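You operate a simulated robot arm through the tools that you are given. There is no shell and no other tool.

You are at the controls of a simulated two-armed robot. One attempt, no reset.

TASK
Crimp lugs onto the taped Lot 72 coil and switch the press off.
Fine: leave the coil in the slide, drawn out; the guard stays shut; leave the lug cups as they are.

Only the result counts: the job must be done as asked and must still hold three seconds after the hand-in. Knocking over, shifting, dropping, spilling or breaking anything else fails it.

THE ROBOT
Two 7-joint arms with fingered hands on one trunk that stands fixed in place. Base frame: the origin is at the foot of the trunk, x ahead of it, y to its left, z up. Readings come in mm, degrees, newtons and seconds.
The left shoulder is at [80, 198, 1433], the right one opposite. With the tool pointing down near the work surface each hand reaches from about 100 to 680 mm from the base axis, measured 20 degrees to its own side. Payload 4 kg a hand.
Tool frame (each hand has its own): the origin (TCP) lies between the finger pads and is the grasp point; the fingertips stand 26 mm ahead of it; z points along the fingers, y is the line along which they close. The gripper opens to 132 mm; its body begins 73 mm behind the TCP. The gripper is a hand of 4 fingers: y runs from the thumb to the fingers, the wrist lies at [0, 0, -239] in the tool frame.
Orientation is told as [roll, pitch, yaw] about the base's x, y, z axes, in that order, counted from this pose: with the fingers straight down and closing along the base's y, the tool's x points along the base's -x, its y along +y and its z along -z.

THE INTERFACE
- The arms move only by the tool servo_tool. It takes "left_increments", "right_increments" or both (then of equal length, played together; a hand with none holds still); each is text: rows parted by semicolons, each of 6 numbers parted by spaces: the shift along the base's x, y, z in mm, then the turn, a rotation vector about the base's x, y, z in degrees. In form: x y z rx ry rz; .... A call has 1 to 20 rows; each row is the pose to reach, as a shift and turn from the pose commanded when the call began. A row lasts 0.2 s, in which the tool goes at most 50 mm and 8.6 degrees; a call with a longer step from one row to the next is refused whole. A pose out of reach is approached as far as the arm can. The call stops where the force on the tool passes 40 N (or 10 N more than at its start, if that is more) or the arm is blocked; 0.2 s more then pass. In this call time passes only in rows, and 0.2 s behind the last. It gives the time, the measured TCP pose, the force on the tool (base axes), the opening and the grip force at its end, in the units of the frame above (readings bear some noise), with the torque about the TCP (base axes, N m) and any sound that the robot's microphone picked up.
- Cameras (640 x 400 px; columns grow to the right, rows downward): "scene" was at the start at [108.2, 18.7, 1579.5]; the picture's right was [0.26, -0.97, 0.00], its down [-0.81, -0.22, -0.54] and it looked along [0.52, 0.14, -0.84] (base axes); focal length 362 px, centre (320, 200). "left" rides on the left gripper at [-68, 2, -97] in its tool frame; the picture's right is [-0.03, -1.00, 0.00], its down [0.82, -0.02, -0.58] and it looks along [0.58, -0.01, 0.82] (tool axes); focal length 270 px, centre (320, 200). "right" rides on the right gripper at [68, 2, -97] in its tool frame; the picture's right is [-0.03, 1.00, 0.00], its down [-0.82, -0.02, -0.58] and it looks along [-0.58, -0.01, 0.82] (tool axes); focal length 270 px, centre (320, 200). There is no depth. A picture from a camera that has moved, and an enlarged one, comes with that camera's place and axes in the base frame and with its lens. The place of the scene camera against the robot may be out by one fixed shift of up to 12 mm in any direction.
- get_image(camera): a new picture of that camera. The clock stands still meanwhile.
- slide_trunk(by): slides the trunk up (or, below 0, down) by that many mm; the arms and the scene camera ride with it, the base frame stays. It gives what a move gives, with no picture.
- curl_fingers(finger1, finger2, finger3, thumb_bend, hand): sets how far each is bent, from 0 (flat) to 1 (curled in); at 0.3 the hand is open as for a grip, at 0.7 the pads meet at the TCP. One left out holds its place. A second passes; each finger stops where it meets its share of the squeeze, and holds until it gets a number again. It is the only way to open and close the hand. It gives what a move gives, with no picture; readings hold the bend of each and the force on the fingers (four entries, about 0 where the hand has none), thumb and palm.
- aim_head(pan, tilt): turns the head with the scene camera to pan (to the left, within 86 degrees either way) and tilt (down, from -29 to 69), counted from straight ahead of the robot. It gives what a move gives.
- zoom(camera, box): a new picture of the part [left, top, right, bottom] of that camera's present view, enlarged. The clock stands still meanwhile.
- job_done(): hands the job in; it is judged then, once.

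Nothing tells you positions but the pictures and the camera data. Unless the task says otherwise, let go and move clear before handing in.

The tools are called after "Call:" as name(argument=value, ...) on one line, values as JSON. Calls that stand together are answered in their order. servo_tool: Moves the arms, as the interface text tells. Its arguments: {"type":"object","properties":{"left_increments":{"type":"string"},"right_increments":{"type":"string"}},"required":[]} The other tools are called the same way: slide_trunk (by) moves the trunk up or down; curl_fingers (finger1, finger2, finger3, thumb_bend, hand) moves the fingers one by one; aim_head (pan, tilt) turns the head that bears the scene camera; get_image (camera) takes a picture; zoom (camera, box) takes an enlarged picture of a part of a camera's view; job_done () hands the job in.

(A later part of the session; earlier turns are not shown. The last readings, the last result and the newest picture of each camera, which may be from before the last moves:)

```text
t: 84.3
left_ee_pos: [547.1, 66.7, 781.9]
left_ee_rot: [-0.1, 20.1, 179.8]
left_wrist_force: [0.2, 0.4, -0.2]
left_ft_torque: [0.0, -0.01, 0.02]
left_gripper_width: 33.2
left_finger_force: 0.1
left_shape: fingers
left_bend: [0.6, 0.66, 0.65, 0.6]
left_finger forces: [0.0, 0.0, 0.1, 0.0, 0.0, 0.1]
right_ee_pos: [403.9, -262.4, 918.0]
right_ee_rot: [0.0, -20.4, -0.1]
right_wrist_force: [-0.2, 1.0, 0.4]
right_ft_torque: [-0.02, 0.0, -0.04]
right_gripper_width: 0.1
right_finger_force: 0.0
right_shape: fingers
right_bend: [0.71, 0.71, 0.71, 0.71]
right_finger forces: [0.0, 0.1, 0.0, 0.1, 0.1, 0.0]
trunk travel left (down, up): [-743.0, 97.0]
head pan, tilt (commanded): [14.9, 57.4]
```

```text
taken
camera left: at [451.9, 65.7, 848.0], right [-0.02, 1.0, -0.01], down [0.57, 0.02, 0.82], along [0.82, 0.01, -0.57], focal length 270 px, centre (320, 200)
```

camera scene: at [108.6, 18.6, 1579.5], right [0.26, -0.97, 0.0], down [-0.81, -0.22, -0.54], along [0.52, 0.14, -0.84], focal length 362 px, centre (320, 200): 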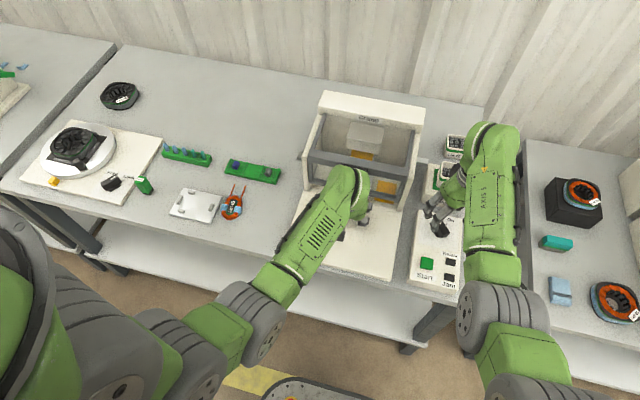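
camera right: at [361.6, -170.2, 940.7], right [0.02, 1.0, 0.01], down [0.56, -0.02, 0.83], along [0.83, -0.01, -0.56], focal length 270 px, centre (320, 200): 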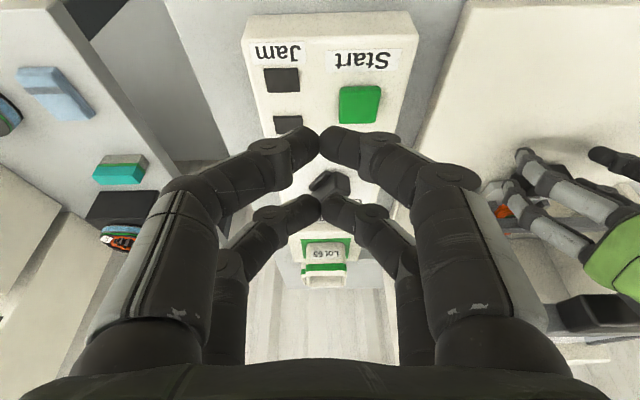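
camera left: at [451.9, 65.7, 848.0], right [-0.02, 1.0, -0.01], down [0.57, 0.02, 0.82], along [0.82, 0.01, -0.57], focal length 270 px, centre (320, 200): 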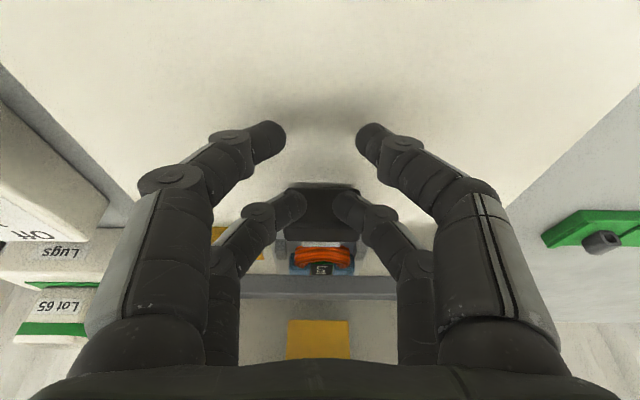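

The pinch slipped off the handle during the pull. I check how far the slide moved before choosing a better grip.

Call:
zoom(camera="left", box=[230, 160, 410, 310])

Call:
zoom(camera="scene", box=[300, 140, 420, 260])

```text
2.67 times, centred on (320, 235) of left
camera zoom: at [451.9, 65.7, 848.0], right [-0.02, 1.0, -0.01], down [0.57, 0.02, 0.82], along [0.82, 0.01, -0.57], focal length 721 px, centre (320, 107)
```

zoom: 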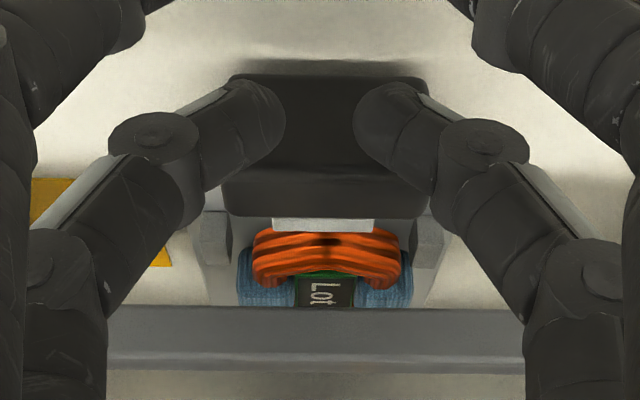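

```text
3.33 times, centred on (360, 200) of scene
camera zoom: at [108.6, 18.9, 1579.5], right [0.26, -0.97, 0.0], down [-0.81, -0.22, -0.54], along [0.52, 0.14, -0.84], focal length 1208 px, centre (187, 200)
```

zoom: 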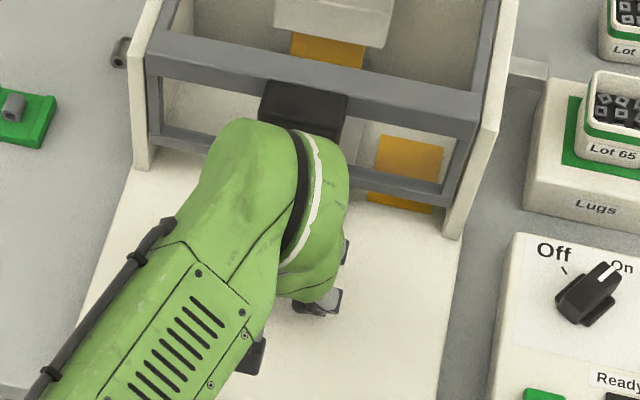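

The slide hardly moved; it resists more than friction on the sides can pull. I'll hook it instead: lean back to 30°, pass the two far digits beyond the handle's sides, then close them behind its far face.

Call:
servo_tool(left_increments="-10 1 0 0 0 0; -20 2 2 0 0 0; -25 2 4 0 -5 0; -25 2 4 0 -10 0")

Call:
curl_fingers(hand="left", finger1=0.5, finger2=0.5, finger3=0.5, thumb_bend=0.5)

Call:
get_image(camera="left")

```text
t: 85.3
left_ee_pos: [521.5, 70.1, 788.2]
left_ee_rot: [-0.2, 30.3, 179.8]
left_wrist_force: [0.9, -0.5, 0.1]
left_ft_torque: [0.0, -0.02, -0.01]
left_gripper_width: 33.0
left_finger_force: 0.0
left_shape: fingers
left_bend: [0.6, 0.66, 0.65, 0.6]
left_finger forces: [0.1, 0.0, 0.0, 0.0, 0.0, 0.1]
right_ee_pos: [403.5, -262.4, 918.8]
right_ee_rot: [0.1, -20.5, 0.0]
right_wrist_force: [0.6, -0.1, 0.1]
right_ft_torque: [-0.01, 0.03, -0.02]
right_gripper_width: 0.1
right_finger_force: 0.0
right_shape: fingers
right_bend: [0.71, 0.71, 0.71, 0.71]
right_finger forces: [0.1, 0.1, 0.0, 0.0, 0.0, 0.0]
trunk travel left (down, up): [-743.0, 97.0]
head pan, tilt (commanded): [14.9, 57.4]
```

```text
t: 86.3
left_ee_pos: [523.0, 70.6, 788.2]
left_ee_rot: [-0.3, 30.2, 179.7]
left_wrist_force: [0.0, 0.6, 0.6]
left_ft_torque: [0.01, -0.01, 0.0]
left_gripper_width: 65.3
left_finger_force: 0.1
left_shape: fingers
left_bend: [0.5, 0.5, 0.5, 0.5]
left_finger forces: [0.0, 0.0, 0.0, 0.0, 0.1, 0.0]
right_ee_pos: [404.4, -263.8, 919.5]
right_ee_rot: [0.1, -20.4, 0.0]
right_wrist_force: [0.7, -0.2, -0.2]
right_ft_torque: [-0.02, 0.01, -0.03]
right_gripper_width: 0.1
right_finger_force: 0.1
right_shape: fingers
right_bend: [0.71, 0.71, 0.71, 0.71]
right_finger forces: [0.0, 0.0, 0.0, 0.1, 0.1, 0.0]
trunk travel left (down, up): [-743.0, 97.0]
head pan, tilt (commanded): [14.9, 57.4]
```

```text
taken
camera left: at [416.2, 68.2, 835.5], right [-0.02, 1.0, -0.01], down [0.42, 0.02, 0.91], along [0.91, 0.01, -0.42], focal length 270 px, centre (320, 200)
```

left: 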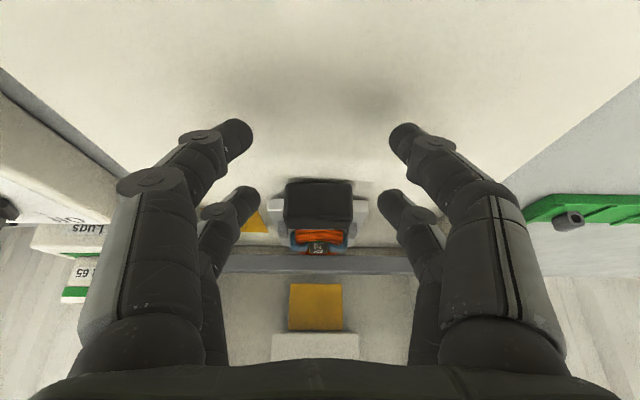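

The hand is tilted 30° and open to 65 mm around the handle's line. I move forward along both sides of the handle.

Call:
servo_tool(left_increments="12 -1 -2 0 0 0; 24 -1 -4 0 0 0; 36 -1 -5 0 0 0; 48 -1 -5 0 0 0; 58 -1 -5 0 0 0")

Call:
get_image(camera="left")

Call:
zoom(camera="left", box=[220, 140, 420, 290])

```text
t: 87.5
left_ee_pos: [580.2, 68.6, 783.4]
left_ee_rot: [-0.3, 30.1, 179.7]
left_wrist_force: [0.1, 0.9, -0.1]
left_ft_torque: [0.0, -0.04, -0.01]
left_gripper_width: 65.2
left_finger_force: 0.0
left_shape: fingers
left_bend: [0.5, 0.5, 0.5, 0.5]
left_finger forces: [0.1, 0.1, 0.0, 0.1, 0.0, 0.1]
right_ee_pos: [404.0, -262.7, 917.9]
right_ee_rot: [0.1, -20.5, -0.1]
right_wrist_force: [0.6, -0.5, 0.4]
right_ft_torque: [0.0, -0.01, 0.07]
right_gripper_width: 0.0
right_finger_force: 0.0
right_shape: fingers
right_bend: [0.71, 0.71, 0.71, 0.71]
right_finger forces: [0.0, 0.1, 0.0, 0.0, 0.0, 0.1]
trunk travel left (down, up): [-743.0, 97.0]
head pan, tilt (commanded): [14.9, 57.4]
```

```text
taken
camera left: at [473.4, 66.6, 831.6], right [-0.02, 1.0, -0.01], down [0.42, 0.02, 0.91], along [0.91, 0.01, -0.42], focal length 270 px, centre (320, 200)
```

left: 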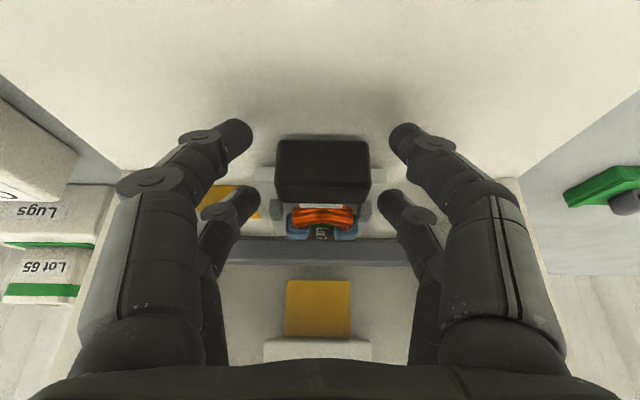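

```text
2.67 times, centred on (320, 215) of left
camera zoom: at [473.4, 66.6, 831.6], right [-0.02, 1.0, -0.01], down [0.42, 0.02, 0.91], along [0.91, 0.01, -0.42], focal length 721 px, centre (320, 160)
```

zoom: 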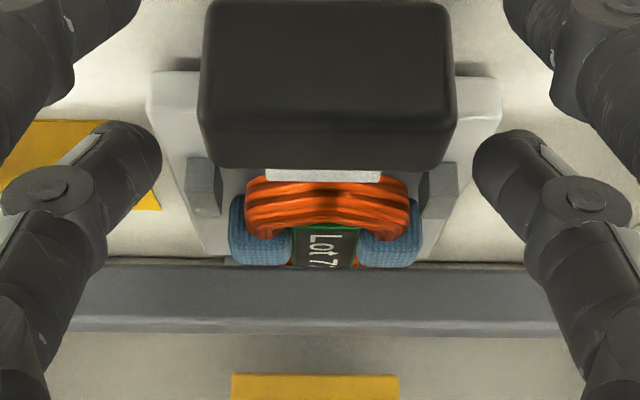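

The handle is about 2 mm left of centre and I need about 12 mm more to get the far digits past its back face. I advance and centre.

Call:
servo_tool(left_increments="4 1.7 0 0 0 0; 8 1.7 0 0 0 0; 12 1.7 0 0 0 0")

Call:
zoom(camera="left", box=[220, 120, 420, 270])

Call:
zoom(camera="scene", box=[300, 140, 420, 260])

```text
t: 88.3
left_ee_pos: [595.0, 70.7, 780.8]
left_ee_rot: [-0.3, 30.3, 179.8]
left_wrist_force: [0.3, -0.2, 0.3]
left_ft_torque: [0.03, -0.01, -0.02]
left_gripper_width: 65.3
left_finger_force: 0.0
left_shape: fingers
left_bend: [0.5, 0.5, 0.5, 0.5]
left_finger forces: [0.0, 0.0, 0.0, 0.0, 0.1, 0.0]
right_ee_pos: [404.3, -263.0, 919.1]
right_ee_rot: [0.1, -20.4, -0.1]
right_wrist_force: [-0.3, 0.4, -0.3]
right_ft_torque: [0.01, -0.01, 0.04]
right_gripper_width: 0.1
right_finger_force: 0.0
right_shape: fingers
right_bend: [0.71, 0.71, 0.71, 0.71]
right_finger forces: [0.0, 0.0, 0.0, 0.0, 0.0, 0.0]
trunk travel left (down, up): [-743.0, 97.0]
head pan, tilt (commanded): [14.9, 57.4]
```

```text
2.67 times, centred on (320, 195) of left
camera zoom: at [487.1, 68.7, 829.8], right [-0.02, 1.0, -0.01], down [0.42, 0.02, 0.91], along [0.91, 0.01, -0.42], focal length 721 px, centre (320, 213)
```

zoom: 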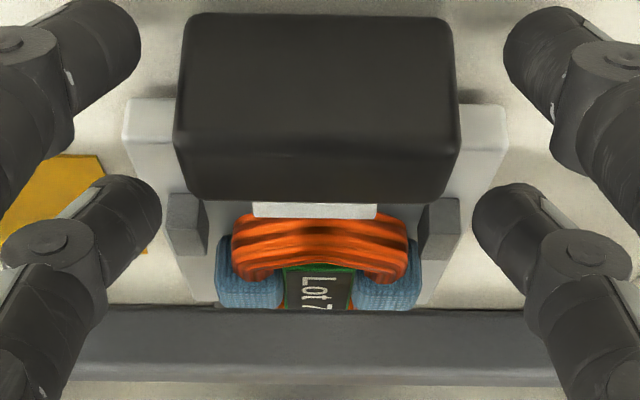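

```text
3.33 times, centred on (360, 200) of scene
camera zoom: at [108.3, 18.7, 1579.5], right [0.26, -0.97, 0.0], down [-0.81, -0.22, -0.54], along [0.52, 0.14, -0.84], focal length 1208 px, centre (187, 200)
```

zoom: 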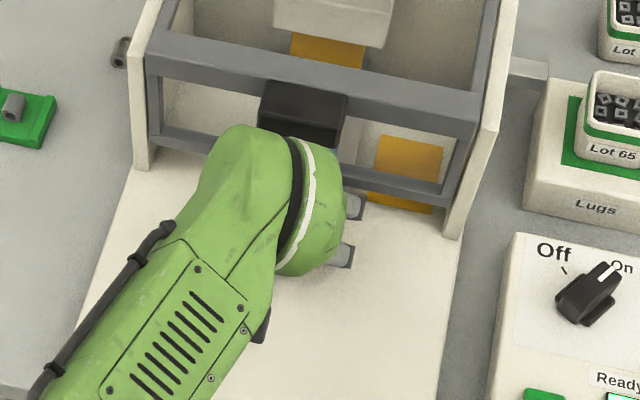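

The far digits are just past the handle's back face. I ease back 3 mm to stay clear of the side tabs, then close fingers 2 and 3 behind the handle.

Call:
servo_tool(left_increments="-3 0 0.5 0 0 0")

Call:
curl_fingers(hand="left", finger2=0.6, finger3=0.6)

Call:
zoom(camera="left", box=[220, 120, 420, 270])

Call:
zoom(camera="scene", box=[400, 200, 480, 300])

```text
t: 88.7
left_ee_pos: [590.6, 70.9, 783.5]
left_ee_rot: [-0.3, 30.3, 179.8]
left_wrist_force: [-0.1, -0.4, 0.2]
left_ft_torque: [-0.05, 0.01, 0.0]
left_gripper_width: 65.8
left_finger_force: 0.1
left_shape: fingers
left_bend: [0.5, 0.5, 0.5, 0.5]
left_finger forces: [0.0, 0.1, 0.1, 0.0, 0.0, 0.1]
right_ee_pos: [403.1, -262.9, 918.6]
right_ee_rot: [0.1, -20.4, 0.1]
right_wrist_force: [-0.4, 0.2, -0.1]
right_ft_torque: [-0.02, 0.01, -0.04]
right_gripper_width: 0.1
right_finger_force: 0.1
right_shape: fingers
right_bend: [0.71, 0.71, 0.71, 0.71]
right_finger forces: [0.0, 0.0, 0.0, 0.1, 0.0, 0.0]
trunk travel left (down, up): [-743.0, 97.0]
head pan, tilt (commanded): [14.9, 57.4]
```

```text
t: 89.7
left_ee_pos: [590.6, 71.3, 783.2]
left_ee_rot: [-0.1, 30.2, 179.8]
left_wrist_force: [0.9, -1.7, -0.7]
left_ft_torque: [0.01, -0.02, 0.01]
left_gripper_width: 65.2
left_finger_force: 2.9
left_shape: fingers
left_bend: [0.5, 0.56, 0.57, 0.5]
left_finger forces: [0.0, 2.5, 1.9, 0.0, 0.0, 0.0]
right_ee_pos: [403.0, -262.8, 917.8]
right_ee_rot: [0.1, -20.4, -0.1]
right_wrist_force: [-0.1, 0.5, 0.2]
right_ft_torque: [-0.02, -0.02, -0.03]
right_gripper_width: 0.0
right_finger_force: 0.1
right_shape: fingers
right_bend: [0.71, 0.71, 0.71, 0.71]
right_finger forces: [0.1, 0.0, 0.0, 0.1, 0.1, 0.0]
trunk travel left (down, up): [-743.0, 97.0]
head pan, tilt (commanded): [14.9, 57.4]
```

```text
2.67 times, centred on (320, 195) of left
camera zoom: at [483.7, 69.0, 830.3], right [-0.02, 1.0, -0.01], down [0.42, 0.02, 0.91], along [0.91, 0.01, -0.42], focal length 721 px, centre (320, 213)
```

zoom: 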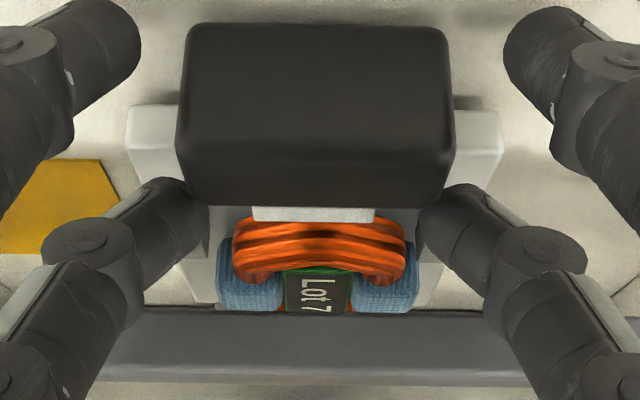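

```text
4.00 times, centred on (440, 250) of scene
camera zoom: at [108.5, 18.5, 1579.5], right [0.26, -0.97, 0.0], down [-0.81, -0.22, -0.54], along [0.52, 0.14, -0.84], focal length 1449 px, centre (-160, 0)
```

zoom: 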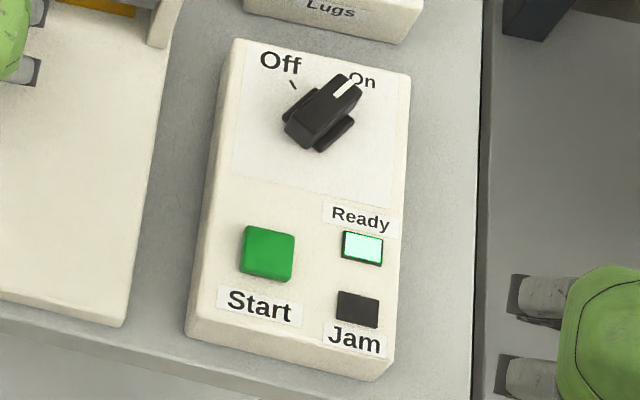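

Ready is lit again, so the press had still been finishing its cycle when I first pulled. Fingers 2 and 3 press at the handle's rear corners; I squeeze more and try a gentle pull.

Call:
curl_fingers(hand="left", finger2=0.74, finger3=0.74)

Call:
servo_tool(left_increments="-3 0 0 0 0 0; -6 0 0 0 0 0; -10 0 0 0 0 0")

Call:
zoom(camera="left", box=[220, 120, 420, 270])

```text
t: 90.7
left_ee_pos: [590.3, 70.6, 782.9]
left_ee_rot: [-0.2, 30.2, 179.8]
left_wrist_force: [-0.2, 0.0, 1.0]
left_ft_torque: [0.03, -0.03, -0.04]
left_gripper_width: 65.4
left_finger_force: 0.1
left_shape: fingers
left_bend: [0.5, 0.72, 0.73, 0.5]
left_finger forces: [0.0, 0.0, 0.1, 0.0, 0.0, 0.1]
right_ee_pos: [403.9, -262.9, 919.4]
right_ee_rot: [0.1, -20.4, 0.0]
right_wrist_force: [0.2, 0.5, -0.1]
right_ft_torque: [0.01, -0.01, 0.0]
right_gripper_width: 0.0
right_finger_force: 0.1
right_shape: fingers
right_bend: [0.71, 0.71, 0.71, 0.71]
right_finger forces: [0.1, 0.1, 0.0, 0.0, 0.0, 0.1]
trunk travel left (down, up): [-743.0, 97.0]
head pan, tilt (commanded): [14.9, 57.4]
```

```text
t: 91.5
left_ee_pos: [580.2, 71.6, 782.4]
left_ee_rot: [-0.2, 30.3, 179.8]
left_wrist_force: [1.4, -0.8, 7.0]
left_ft_torque: [-0.01, -0.14, 0.0]
left_gripper_width: 65.1
left_finger_force: 0.0
left_shape: fingers
left_bend: [0.5, 0.73, 0.73, 0.5]
left_finger forces: [0.0, 0.0, 0.0, 0.0, 0.0, 0.0]
right_ee_pos: [403.7, -262.6, 920.4]
right_ee_rot: [0.1, -20.6, -0.1]
right_wrist_force: [0.4, 1.1, -0.3]
right_ft_torque: [0.0, -0.01, 0.02]
right_gripper_width: 0.0
right_finger_force: 0.1
right_shape: fingers
right_bend: [0.71, 0.71, 0.71, 0.71]
right_finger forces: [0.0, 0.1, 0.0, 0.0, 0.0, 0.0]
trunk travel left (down, up): [-743.0, 97.0]
head pan, tilt (commanded): [14.9, 57.4]
```

```text
2.67 times, centred on (320, 195) of left
camera zoom: at [473.2, 68.6, 830.2], right [-0.02, 1.0, -0.01], down [0.41, 0.02, 0.91], along [0.91, 0.01, -0.41], focal length 721 px, centre (320, 213)
```

zoom: 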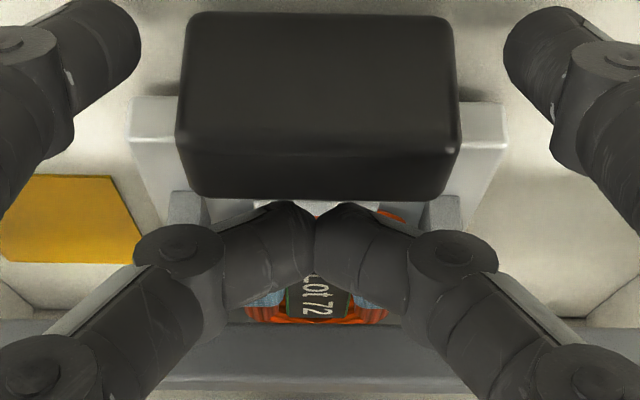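

The fingers are now hooked fully behind the handle and the slide has come out about 13 mm with almost no resistance. I raise 2 mm to ease a light downward press and keep drawing.

Call:
servo_tool(left_increments="0 0 2 0 0 0; -5 0 2 0 0 0; -11 0 2 0 0 0; -17 0 2 0 0 0; -24 0 2 0 0 0; -31 0 2 0 0 0; -38 0 2 0 0 0")

Call:
get_image(camera="left")

Call:
zoom(camera="scene", box=[300, 140, 420, 260])

```text
t: 93.1
left_ee_pos: [542.4, 70.1, 784.8]
left_ee_rot: [-0.2, 30.2, 179.8]
left_wrist_force: [2.0, -1.8, 4.3]
left_ft_torque: [-0.09, -0.12, -0.06]
left_gripper_width: 65.4
left_finger_force: 0.1
left_shape: fingers
left_bend: [0.5, 0.73, 0.73, 0.5]
left_finger forces: [0.0, 0.0, 0.1, 0.0, 0.0, 0.0]
right_ee_pos: [403.6, -263.2, 918.7]
right_ee_rot: [0.1, -20.6, -0.1]
right_wrist_force: [-0.5, 0.4, -0.1]
right_ft_torque: [-0.02, -0.01, 0.01]
right_gripper_width: 0.0
right_finger_force: 0.1
right_shape: fingers
right_bend: [0.71, 0.71, 0.71, 0.71]
right_finger forces: [0.0, 0.0, 0.1, 0.1, 0.1, 0.0]
trunk travel left (down, up): [-743.0, 97.0]
head pan, tilt (commanded): [14.9, 57.4]
```

```text
taken
camera left: at [435.4, 69.6, 831.5], right [-0.02, 1.0, -0.01], down [0.41, 0.02, 0.91], along [0.91, 0.01, -0.41], focal length 270 px, centre (320, 200)
```

left: 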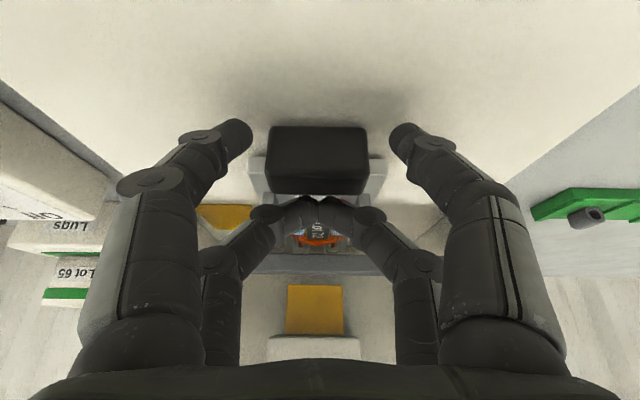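

```text
3.33 times, centred on (360, 200) of scene
camera zoom: at [107.6, 18.2, 1579.6], right [0.26, -0.97, 0.0], down [-0.81, -0.22, -0.54], along [0.52, 0.14, -0.84], focal length 1208 px, centre (187, 200)
```

zoom: 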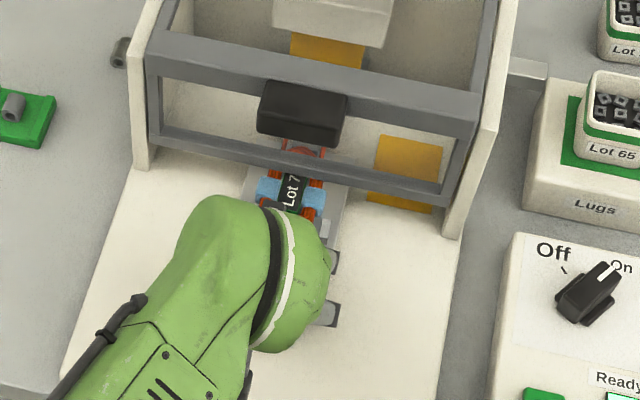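

The slide follows and the coil stays in its nest. I continue drawing it out.

Call:
servo_tool(left_increments="-7 0 0 0 0 0; -14 0 0 0 0 0; -21 0 0 0 0 0; -28 0 0 0 0 0; -35 0 0 0 0 0; -42 0 0 0 0 0; -49 0 0 0 0 0; -56 0 0 0 0 0; -63 0 0 0 0 0; -70 0 0 0 0 0")

Call:
get_image(camera="left")

Call:
zoom(camera="scene", box=[290, 150, 410, 290])

```text
t: 95.3
left_ee_pos: [471.6, 71.0, 783.9]
left_ee_rot: [-0.2, 30.0, 179.8]
left_wrist_force: [0.7, 0.5, -0.4]
left_ft_torque: [0.01, -0.02, 0.03]
left_gripper_width: 65.6
left_finger_force: 0.0
left_shape: fingers
left_bend: [0.5, 0.73, 0.73, 0.5]
left_finger forces: [0.0, 0.1, 0.0, 0.0, 0.0, 0.0]
right_ee_pos: [403.6, -262.2, 918.3]
right_ee_rot: [0.2, -20.5, -0.1]
right_wrist_force: [-0.2, -0.8, 0.4]
right_ft_torque: [0.01, -0.03, 0.02]
right_gripper_width: 0.2
right_finger_force: 0.1
right_shape: fingers
right_bend: [0.71, 0.71, 0.71, 0.71]
right_finger forces: [0.1, 0.0, 0.0, 0.0, 0.0, 0.0]
trunk travel left (down, up): [-743.0, 97.0]
head pan, tilt (commanded): [14.9, 57.4]
```

```text
taken
camera left: at [364.3, 68.9, 832.9], right [-0.02, 1.0, -0.01], down [0.42, 0.02, 0.91], along [0.91, 0.01, -0.42], focal length 270 px, centre (320, 200)
```

left: 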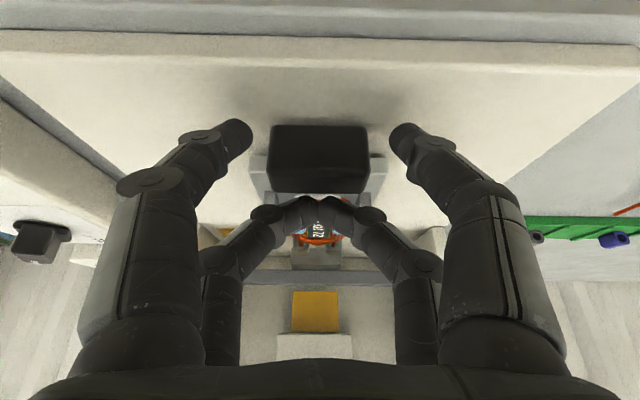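

```text
2.86 times, centred on (350, 220) of scene
camera zoom: at [108.0, 18.9, 1579.4], right [0.26, -0.97, 0.0], down [-0.81, -0.22, -0.54], along [0.52, 0.14, -0.84], focal length 1035 px, centre (234, 143)
```

zoom: 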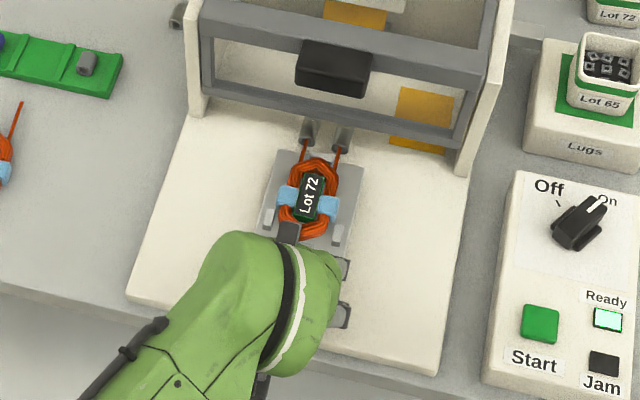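

The coil comes out with lugs on both lead ends. I draw the last 27 mm or so, watching for the outer stop.

Call:
servo_tool(left_increments="-5 0 0 0 0 0; -10 0 0 0 0 0; -15 0 0 0 0 0; -20 0 0 0 0 0; -24 0 0 0 0 0")

Call:
get_image(camera="left")

Call:
zoom(camera="scene", box=[290, 150, 410, 290])

```text
t: 96.5
left_ee_pos: [448.5, 71.5, 784.5]
left_ee_rot: [-0.3, 30.1, 179.8]
left_wrist_force: [2.1, 0.6, 0.4]
left_ft_torque: [0.01, -0.08, 0.01]
left_gripper_width: 65.4
left_finger_force: 0.1
left_shape: fingers
left_bend: [0.5, 0.73, 0.73, 0.5]
left_finger forces: [0.0, 0.0, 0.1, 0.1, 0.1, 0.0]
right_ee_pos: [404.3, -263.1, 918.7]
right_ee_rot: [0.0, -20.3, 0.0]
right_wrist_force: [0.2, -0.4, 0.4]
right_ft_torque: [0.04, 0.0, 0.05]
right_gripper_width: 0.1
right_finger_force: 0.1
right_shape: fingers
right_bend: [0.71, 0.71, 0.71, 0.71]
right_finger forces: [0.0, 0.0, 0.0, 0.0, 0.0, 0.1]
trunk travel left (down, up): [-743.0, 97.0]
head pan, tilt (commanded): [14.9, 57.4]
```

```text
taken
camera left: at [341.8, 68.7, 832.5], right [-0.02, 1.0, -0.01], down [0.42, 0.02, 0.91], along [0.91, 0.01, -0.42], focal length 270 px, centre (320, 200)
```

left: 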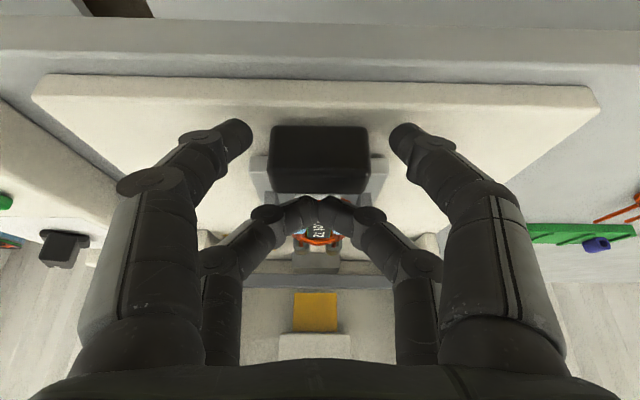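

```text
2.86 times, centred on (350, 220) of scene
camera zoom: at [108.1, 18.7, 1579.5], right [0.26, -0.97, 0.0], down [-0.81, -0.22, -0.54], along [0.52, 0.14, -0.84], focal length 1035 px, centre (234, 143)
```

zoom: 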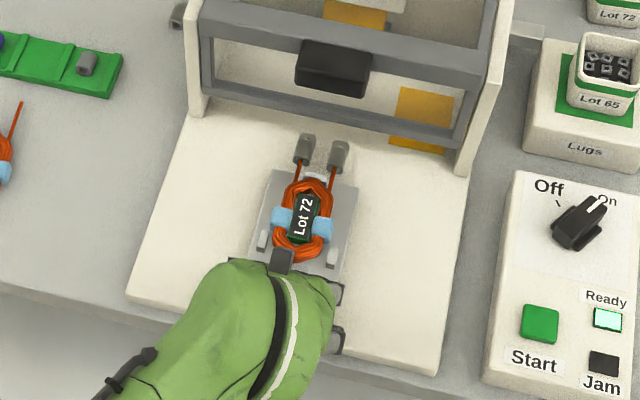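

It's nearly fully out. I draw the last few millimetres until the stop is felt.

Call:
servo_tool(left_increments="-2 0 0 0 0 0; -4 0 0 0 0 0; -6 0 0 0 0 0")

Call:
zoom(camera="left", box=[220, 100, 420, 270])

```text
t: 97.3
left_ee_pos: [444.6, 72.1, 784.7]
left_ee_rot: [-0.1, 30.3, 179.7]
left_wrist_force: [2.2, -0.5, 2.6]
left_ft_torque: [-0.03, -0.09, -0.04]
left_gripper_width: 65.5
left_finger_force: 0.1
left_shape: fingers
left_bend: [0.5, 0.73, 0.73, 0.5]
left_finger forces: [0.1, 0.0, 0.0, 0.0, 0.0, 0.0]
right_ee_pos: [404.7, -263.8, 918.0]
right_ee_rot: [0.1, -20.4, -0.1]
right_wrist_force: [0.4, -0.4, 1.0]
right_ft_torque: [-0.02, 0.03, 0.01]
right_gripper_width: 0.0
right_finger_force: 0.0
right_shape: fingers
right_bend: [0.71, 0.71, 0.71, 0.71]
right_finger forces: [0.0, 0.1, 0.1, 0.1, 0.1, 0.0]
trunk travel left (down, up): [-743.0, 97.0]
head pan, tilt (commanded): [14.9, 57.4]
```

```text
2.35 times, centred on (320, 185) of left
camera zoom: at [337.2, 68.8, 832.2], right [-0.02, 1.0, -0.01], down [0.41, 0.02, 0.91], along [0.91, 0.01, -0.42], focal length 636 px, centre (320, 235)
```

zoom: 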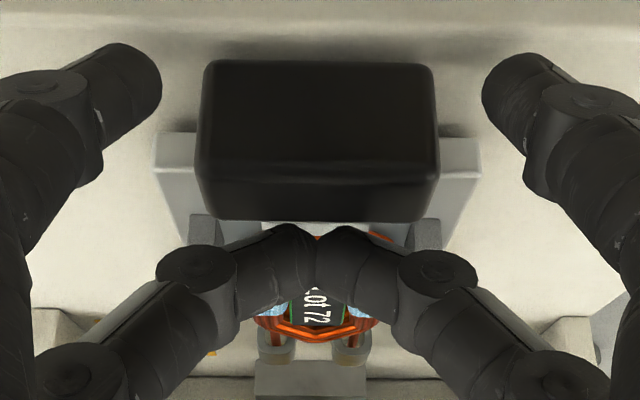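

There's no stop felt yet, and the handle is within about 2 mm of where it began. I try 3 mm more, gently.

Call:
servo_tool(left_increments="-1.5 0 0 0 0 0; -3 0 0 0 0 0")

Call:
zoom(camera="left", box=[220, 100, 420, 270])

```text
t: 97.9
left_ee_pos: [439.8, 70.5, 784.0]
left_ee_rot: [-0.2, 30.1, 179.8]
left_wrist_force: [3.2, -0.1, 2.7]
left_ft_torque: [-0.01, -0.1, 0.0]
left_gripper_width: 65.3
left_finger_force: 0.0
left_shape: fingers
left_bend: [0.5, 0.73, 0.73, 0.5]
left_finger forces: [0.1, 0.1, 0.0, 0.1, 0.1, 0.1]
right_ee_pos: [404.9, -262.6, 919.4]
right_ee_rot: [0.0, -20.3, -0.1]
right_wrist_force: [0.2, 0.8, -0.1]
right_ft_torque: [0.02, 0.01, -0.01]
right_gripper_width: 0.0
right_finger_force: 0.1
right_shape: fingers
right_bend: [0.71, 0.71, 0.71, 0.71]
right_finger forces: [0.0, 0.0, 0.0, 0.0, 0.0, 0.0]
trunk travel left (down, up): [-743.0, 97.0]
head pan, tilt (commanded): [14.9, 57.4]
```

```text
2.35 times, centred on (320, 185) of left
camera zoom: at [334.0, 69.0, 832.3], right [-0.02, 1.0, -0.01], down [0.41, 0.02, 0.91], along [0.91, 0.01, -0.42], focal length 636 px, centre (320, 235)
```

zoom: 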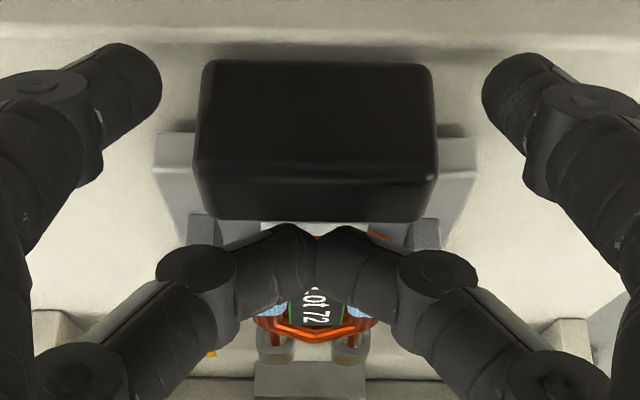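

The handle is back at its starting place (near face about x 439). I open the fingers, and lift the hand straight up, clear of the slide.

Call:
servo_tool(left_increments="2 0 1 0 0 0")

Call:
curl_fingers(hand="left", finger1=0.48, finger2=0.48, finger3=0.48, thumb_bend=0.48)

Call:
servo_tool(left_increments="0 0 15 0 0 0; 0 0 40 0 0 0; -10 0 75 0 0 0; -20 10 110 0 0 0")

Call:
get_image(camera="left")

Call:
get_image(camera="scene")

```text
t: 98.3
left_ee_pos: [441.9, 71.7, 784.1]
left_ee_rot: [-0.2, 29.9, 179.8]
left_wrist_force: [0.8, -0.7, 0.4]
left_ft_torque: [-0.01, 0.01, -0.03]
left_gripper_width: 65.2
left_finger_force: 0.0
left_shape: fingers
left_bend: [0.5, 0.73, 0.73, 0.5]
left_finger forces: [0.1, 0.1, 0.1, 0.0, 0.0, 0.0]
right_ee_pos: [402.9, -263.5, 919.1]
right_ee_rot: [0.0, -20.5, 0.0]
right_wrist_force: [1.4, -0.1, -0.3]
right_ft_torque: [0.01, -0.06, 0.03]
right_gripper_width: 0.0
right_finger_force: 0.0
right_shape: fingers
right_bend: [0.71, 0.71, 0.71, 0.71]
right_finger forces: [0.0, 0.0, 0.1, 0.0, 0.0, 0.0]
trunk travel left (down, up): [-743.0, 97.0]
head pan, tilt (commanded): [14.9, 57.4]
```

```text
t: 99.3
left_ee_pos: [441.7, 71.1, 784.8]
left_ee_rot: [-0.3, 30.2, 179.8]
left_wrist_force: [-0.4, 0.5, 0.1]
left_ft_torque: [-0.02, 0.03, -0.02]
left_gripper_width: 72.2
left_finger_force: 0.0
left_shape: fingers
left_bend: [0.48, 0.48, 0.48, 0.48]
left_finger forces: [0.0, 0.0, 0.0, 0.0, 0.0, 0.0]
right_ee_pos: [403.0, -262.3, 919.9]
right_ee_rot: [0.1, -20.4, -0.1]
right_wrist_force: [-0.4, -0.5, -0.8]
right_ft_torque: [-0.02, 0.01, -0.01]
right_gripper_width: 0.0
right_finger_force: 0.1
right_shape: fingers
right_bend: [0.71, 0.71, 0.71, 0.71]
right_finger forces: [0.0, 0.1, 0.0, 0.1, 0.1, 0.1]
trunk travel left (down, up): [-743.0, 97.0]
head pan, tilt (commanded): [14.9, 57.4]
```

```text
t: 100.3
left_ee_pos: [423.6, 79.0, 896.0]
left_ee_rot: [-0.3, 30.1, 179.8]
left_wrist_force: [-0.1, -0.1, 0.0]
left_ft_torque: [-0.03, 0.01, -0.01]
left_gripper_width: 72.1
left_finger_force: 0.1
left_shape: fingers
left_bend: [0.48, 0.48, 0.48, 0.48]
left_finger forces: [0.0, 0.0, 0.0, 0.0, 0.0, 0.0]
right_ee_pos: [404.3, -263.7, 920.0]
right_ee_rot: [0.0, -20.4, 0.0]
right_wrist_force: [-0.4, 1.3, -0.8]
right_ft_torque: [0.01, 0.02, 0.02]
right_gripper_width: 0.1
right_finger_force: 0.1
right_shape: fingers
right_bend: [0.71, 0.71, 0.71, 0.71]
right_finger forces: [0.0, 0.0, 0.0, 0.0, 0.0, 0.1]
trunk travel left (down, up): [-743.0, 97.0]
head pan, tilt (commanded): [14.9, 57.4]
```

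```text
taken
camera left: at [316.7, 78.0, 945.3], right [-0.02, 1.0, -0.01], down [0.42, 0.02, 0.91], along [0.91, 0.01, -0.42], focal length 270 px, centre (320, 200)
```

left: 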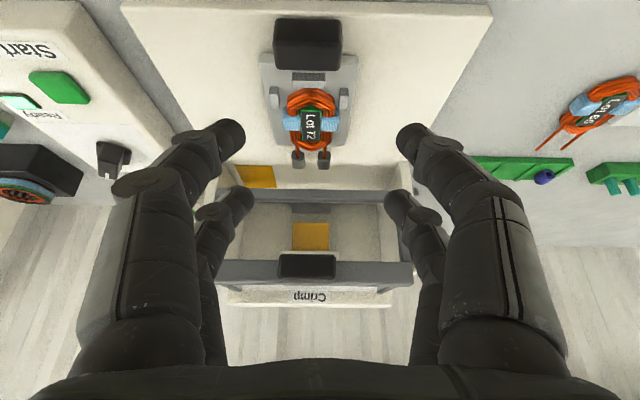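

```text
taken
camera scene: at [107.3, 19.0, 1579.5], right [0.26, -0.97, 0.0], down [-0.81, -0.22, -0.54], along [0.52, 0.14, -0.84], focal length 362 px, centre (320, 200)
```

scene: 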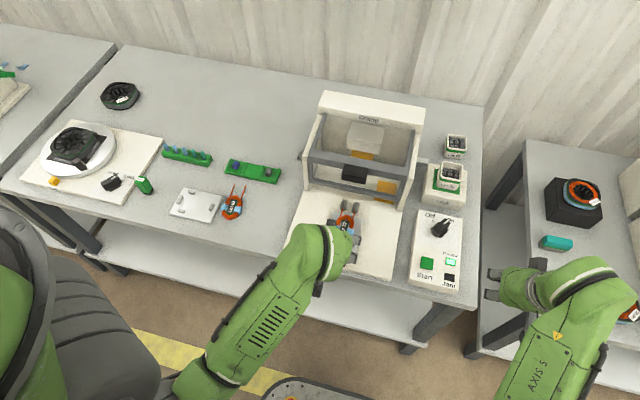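

The coil, with two lugs on its leads, is out in front of the guard. I move the left hand aside and inspect the coil and slide from the scene camera.

Call:
servo_tool(left_increments="0 40 5 0 0 0; 0 80 10 0 0 0; -5 120 15 0 0 0; -10 150 20 0 0 0")

Call:
zoom(camera="scene", box=[300, 180, 400, 280])

Call:
zoom(camera="scene", box=[400, 120, 480, 300])

```text
t: 101.3
left_ee_pos: [411.2, 232.9, 916.9]
left_ee_rot: [-0.2, 30.2, 179.8]
left_wrist_force: [-0.5, -0.4, -0.2]
left_ft_torque: [0.02, 0.0, -0.04]
left_gripper_width: 72.4
left_finger_force: 0.1
left_shape: fingers
left_bend: [0.48, 0.48, 0.48, 0.48]
left_finger forces: [0.0, 0.1, 0.0, 0.0, 0.0, 0.0]
right_ee_pos: [403.6, -262.3, 919.3]
right_ee_rot: [0.2, -20.5, 0.0]
right_wrist_force: [-0.3, -0.2, -0.2]
right_ft_torque: [0.0, -0.01, 0.02]
right_gripper_width: 0.0
right_finger_force: 0.1
right_shape: fingers
right_bend: [0.71, 0.71, 0.71, 0.71]
right_finger forces: [0.0, 0.0, 0.0, 0.0, 0.0, 0.0]
trunk travel left (down, up): [-743.0, 97.0]
head pan, tilt (commanded): [14.9, 57.4]
```

```text
4.00 times, centred on (350, 230) of scene
camera zoom: at [108.2, 18.9, 1579.5], right [0.26, -0.97, 0.0], down [-0.81, -0.22, -0.54], along [0.52, 0.14, -0.84], focal length 1449 px, centre (200, 80)
```

zoom: 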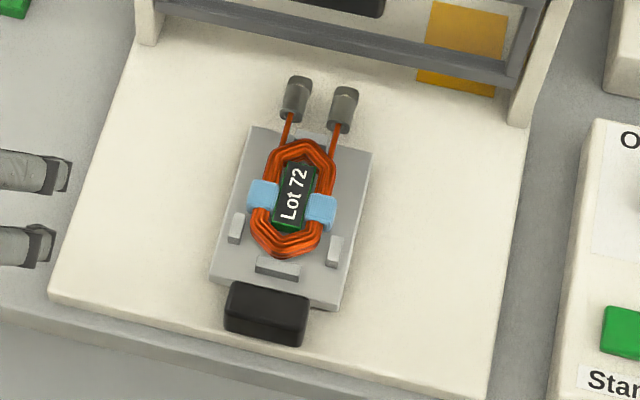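

```text
2.22 times, centred on (440, 210) of scene
camera zoom: at [108.2, 18.9, 1579.5], right [0.26, -0.97, 0.0], down [-0.81, -0.22, -0.54], along [0.52, 0.14, -0.84], focal length 805 px, centre (53, 178)
```

zoom: 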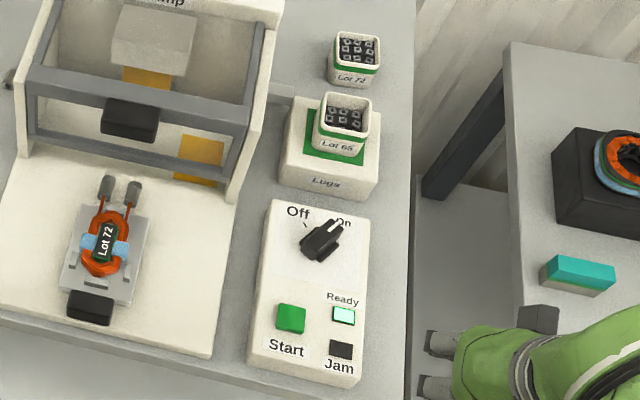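

The slide is exactly where it started, the coil seated with two lugs crimped on, and Ready is lit with the knob at On. Next I bring the right hand back to the knob to switch off.

Call:
servo_tool(right_increments="5 5 5 0 7 0; 15 12 5 0 14 0; 30 22 5 0 20.4 0; 60 40 5 0 20.4 0; 90 55 0 0 20.4 0; 125 70 -5 0 20.4 0")

Call:
curl_fingers(hand="right", finger1=0.5, finger2=0.5, finger3=0.5, thumb_bend=0.5)

Call:
get_image(camera="right")

```text
t: 102.7
left_ee_pos: [412.5, 234.2, 915.0]
left_ee_rot: [-0.2, 30.1, 179.7]
left_wrist_force: [-0.5, 0.4, 1.3]
left_ft_torque: [0.0, -0.02, 0.02]
left_gripper_width: 72.3
left_finger_force: 0.1
left_shape: fingers
left_bend: [0.48, 0.48, 0.48, 0.48]
left_finger forces: [0.0, 0.1, 0.0, 0.1, 0.0, 0.1]
right_ee_pos: [529.2, -190.2, 913.7]
right_ee_rot: [0.0, 0.1, -0.1]
right_wrist_force: [0.4, 0.2, -0.4]
right_ft_torque: [-0.01, 0.02, -0.02]
right_gripper_width: 0.1
right_finger_force: 0.1
right_shape: fingers
right_bend: [0.71, 0.71, 0.71, 0.71]
right_finger forces: [0.0, 0.0, 0.0, 0.0, 0.0, 0.0]
trunk travel left (down, up): [-743.0, 97.0]
head pan, tilt (commanded): [14.9, 57.4]
```

```text
t: 103.7
left_ee_pos: [411.3, 233.2, 916.9]
left_ee_rot: [-0.1, 30.2, 179.8]
left_wrist_force: [0.5, 1.1, -0.6]
left_ft_torque: [0.02, 0.02, 0.0]
left_gripper_width: 72.4
left_finger_force: 0.0
left_shape: fingers
left_bend: [0.48, 0.48, 0.48, 0.48]
left_finger forces: [0.1, 0.1, 0.0, 0.0, 0.1, 0.1]
right_ee_pos: [527.1, -190.4, 915.3]
right_ee_rot: [0.2, 0.0, -0.1]
right_wrist_force: [0.4, 0.5, -0.3]
right_ft_torque: [-0.02, -0.06, -0.01]
right_gripper_width: 65.2
right_finger_force: 0.2
right_shape: fingers
right_bend: [0.5, 0.5, 0.5, 0.5]
right_finger forces: [0.0, 0.0, 0.1, 0.1, 0.0, 0.0]
trunk travel left (down, up): [-743.0, 97.0]
head pan, tilt (commanded): [14.9, 57.4]
```

```text
taken
camera right: at [459.6, -188.5, 1011.1], right [0.03, 1.0, 0.0], down [0.82, -0.02, 0.58], along [0.58, -0.01, -0.82], focal length 270 px, centre (320, 200)
```

right: 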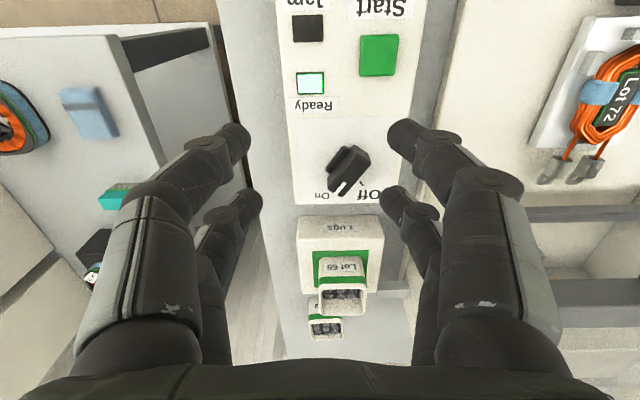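

I move over the knob and turn the hand to match its On angle (-29°).

Call:
servo_tool(right_increments="13 5 -8 0 0 -6; 26 10 -16 0 0 -12; 39 15 -26 0 0 -18; 52 20 -40 0 0 -24; 62 24.8 -60 0 0 -29.1")

Call:
get_image(camera="right")

```text
t: 104.9
left_ee_pos: [411.7, 233.8, 916.0]
left_ee_rot: [-0.1, 30.0, 179.8]
left_wrist_force: [0.7, -1.1, 0.5]
left_ft_torque: [-0.01, -0.02, 0.0]
left_gripper_width: 72.3
left_finger_force: 0.0
left_shape: fingers
left_bend: [0.48, 0.48, 0.48, 0.48]
left_finger forces: [0.0, 0.0, 0.0, 0.1, 0.0, 0.1]
right_ee_pos: [592.0, -165.8, 854.3]
right_ee_rot: [0.1, 0.1, -29.2]
right_wrist_force: [-0.6, 0.0, 0.8]
right_ft_torque: [0.0, 0.03, -0.03]
right_gripper_width: 65.3
right_finger_force: 0.2
right_shape: fingers
right_bend: [0.5, 0.5, 0.5, 0.5]
right_finger forces: [0.0, 0.0, 0.1, 0.0, 0.1, 0.0]
trunk travel left (down, up): [-743.0, 97.0]
head pan, tilt (commanded): [14.9, 57.4]
```

```text
taken
camera right: at [533.6, -130.8, 951.1], right [0.51, 0.86, 0.0], down [0.7, -0.42, 0.58], along [0.5, -0.29, -0.82], focal length 270 px, centre (320, 200)
```

right: 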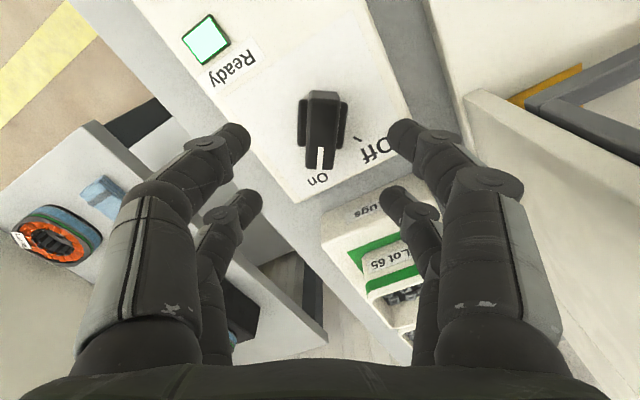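

The alignment is good. I lower around the bar and grip it.

Call:
servo_tool(right_increments="-1.5 0 -15 0 0 0; -1.5 0 -30 0 0 0; -1.5 0 -43 0 0 0; -1.5 0 -53 0 0 0")

Call:
curl_fingers(hand="right", finger1=0.76, finger2=0.76, finger3=0.76, thumb_bend=0.76)

Call:
get_image(camera="right")

```text
t: 105.9
left_ee_pos: [410.6, 232.0, 915.0]
left_ee_rot: [-0.2, 30.3, 179.8]
left_wrist_force: [-0.3, 0.0, 0.6]
left_ft_torque: [0.01, -0.01, -0.04]
left_gripper_width: 72.0
left_finger_force: 0.1
left_shape: fingers
left_bend: [0.48, 0.48, 0.48, 0.48]
left_finger forces: [0.1, 0.1, 0.0, 0.1, 0.1, 0.1]
right_ee_pos: [588.6, -166.6, 801.9]
right_ee_rot: [0.1, 0.0, -29.2]
right_wrist_force: [0.1, 0.2, 0.1]
right_ft_torque: [0.01, 0.03, 0.03]
right_gripper_width: 65.4
right_finger_force: 0.1
right_shape: fingers
right_bend: [0.5, 0.5, 0.5, 0.5]
right_finger forces: [0.1, 0.0, 0.0, 0.1, 0.1, 0.0]
trunk travel left (down, up): [-743.0, 97.0]
head pan, tilt (commanded): [14.9, 57.4]
```

```text
t: 106.9
left_ee_pos: [411.5, 232.6, 915.8]
left_ee_rot: [-0.2, 30.2, 179.7]
left_wrist_force: [-0.1, 0.0, 0.6]
left_ft_torque: [-0.01, 0.01, 0.02]
left_gripper_width: 72.2
left_finger_force: 0.0
left_shape: fingers
left_bend: [0.48, 0.48, 0.48, 0.48]
left_finger forces: [0.0, 0.0, 0.0, 0.1, 0.0, 0.0]
right_ee_pos: [589.4, -165.7, 801.4]
right_ee_rot: [0.0, 0.1, -29.2]
right_wrist_force: [0.4, 0.7, -4.3]
right_ft_torque: [0.05, -0.03, -0.03]
right_gripper_width: 15.9
right_finger_force: 16.5
right_shape: fingers
right_bend: [0.63, 0.65, 0.67, 0.67]
right_finger forces: [8.6, 8.0, 6.8, 0.0, 9.4, 0.0]
trunk travel left (down, up): [-743.0, 97.0]
head pan, tilt (commanded): [14.9, 57.4]
```

```text
taken
camera right: at [530.7, -131.0, 897.9], right [0.51, 0.86, 0.0], down [0.7, -0.42, 0.58], along [0.5, -0.29, -0.82], focal length 270 px, centre (320, 200)
```

right: 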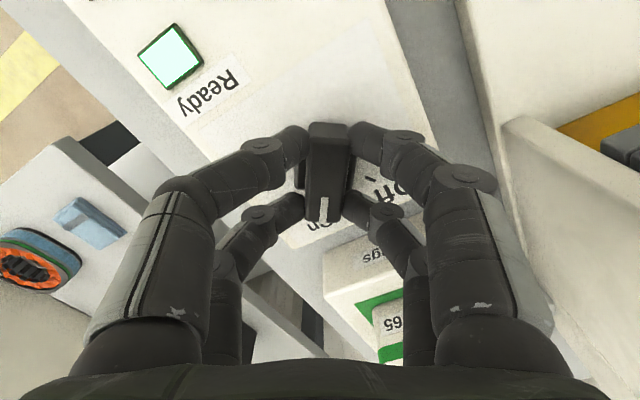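

The grip on the bar is firm. I turn it counter-clockwise by about 61° back to Off.

Call:
servo_tool(right_increments="0 0 0 0 0 7; 0 0 0 0 0 14; 0 0 0 0 0 21; 0 0 0 0 0 28; 0 0 0 0 0 35; 0 0 0 0 0 42; 0 0 0 0 0 49; 0 0 0 0 0 56; 0 0 0 0 0 61")

Call:
get_image(camera="right")

Call:
zoom(camera="scene", box=[400, 200, 480, 300])

```text
t: 108.9
left_ee_pos: [412.1, 233.7, 916.0]
left_ee_rot: [-0.2, 30.1, 179.8]
left_wrist_force: [-0.1, 0.0, -0.3]
left_ft_torque: [-0.03, 0.01, -0.02]
left_gripper_width: 72.2
left_finger_force: 0.1
left_shape: fingers
left_bend: [0.48, 0.48, 0.48, 0.48]
left_finger forces: [0.0, 0.0, 0.0, 0.1, 0.1, 0.0]
right_ee_pos: [591.2, -169.8, 800.0]
right_ee_rot: [-0.1, -0.1, 32.0]
right_wrist_force: [9.0, -2.2, 0.2]
right_ft_torque: [-0.02, -0.18, -0.05]
right_gripper_width: 16.2
right_finger_force: 16.7
right_shape: fingers
right_bend: [0.64, 0.66, 0.68, 0.67]
right_finger forces: [7.6, 6.6, 7.9, 0.0, 11.8, 0.0]
trunk travel left (down, up): [-743.0, 97.0]
head pan, tilt (commanded): [14.9, 57.4]
```

```text
taken
camera right: at [532.5, -201.8, 897.4], right [-0.51, 0.86, 0.0], down [0.7, 0.41, 0.58], along [0.5, 0.29, -0.82], focal length 270 px, centre (320, 200)
```

right: 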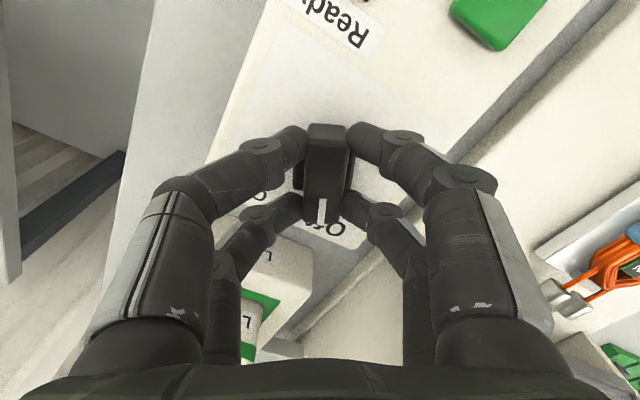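

```text
4.00 times, centred on (440, 250) of scene
camera zoom: at [110.0, 18.4, 1579.4], right [0.26, -0.97, 0.0], down [-0.82, -0.22, -0.54], along [0.52, 0.14, -0.84], focal length 1449 px, centre (-160, 0)
```

zoom: 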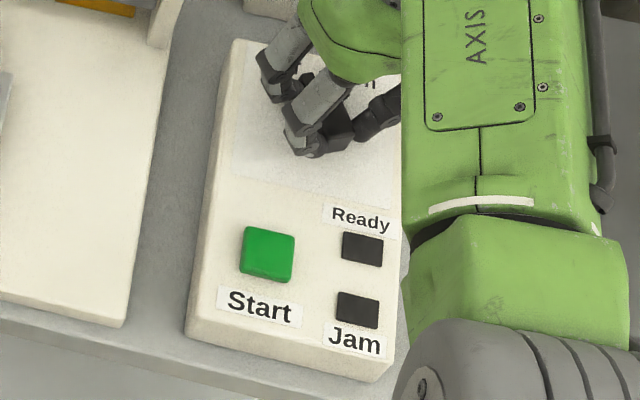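

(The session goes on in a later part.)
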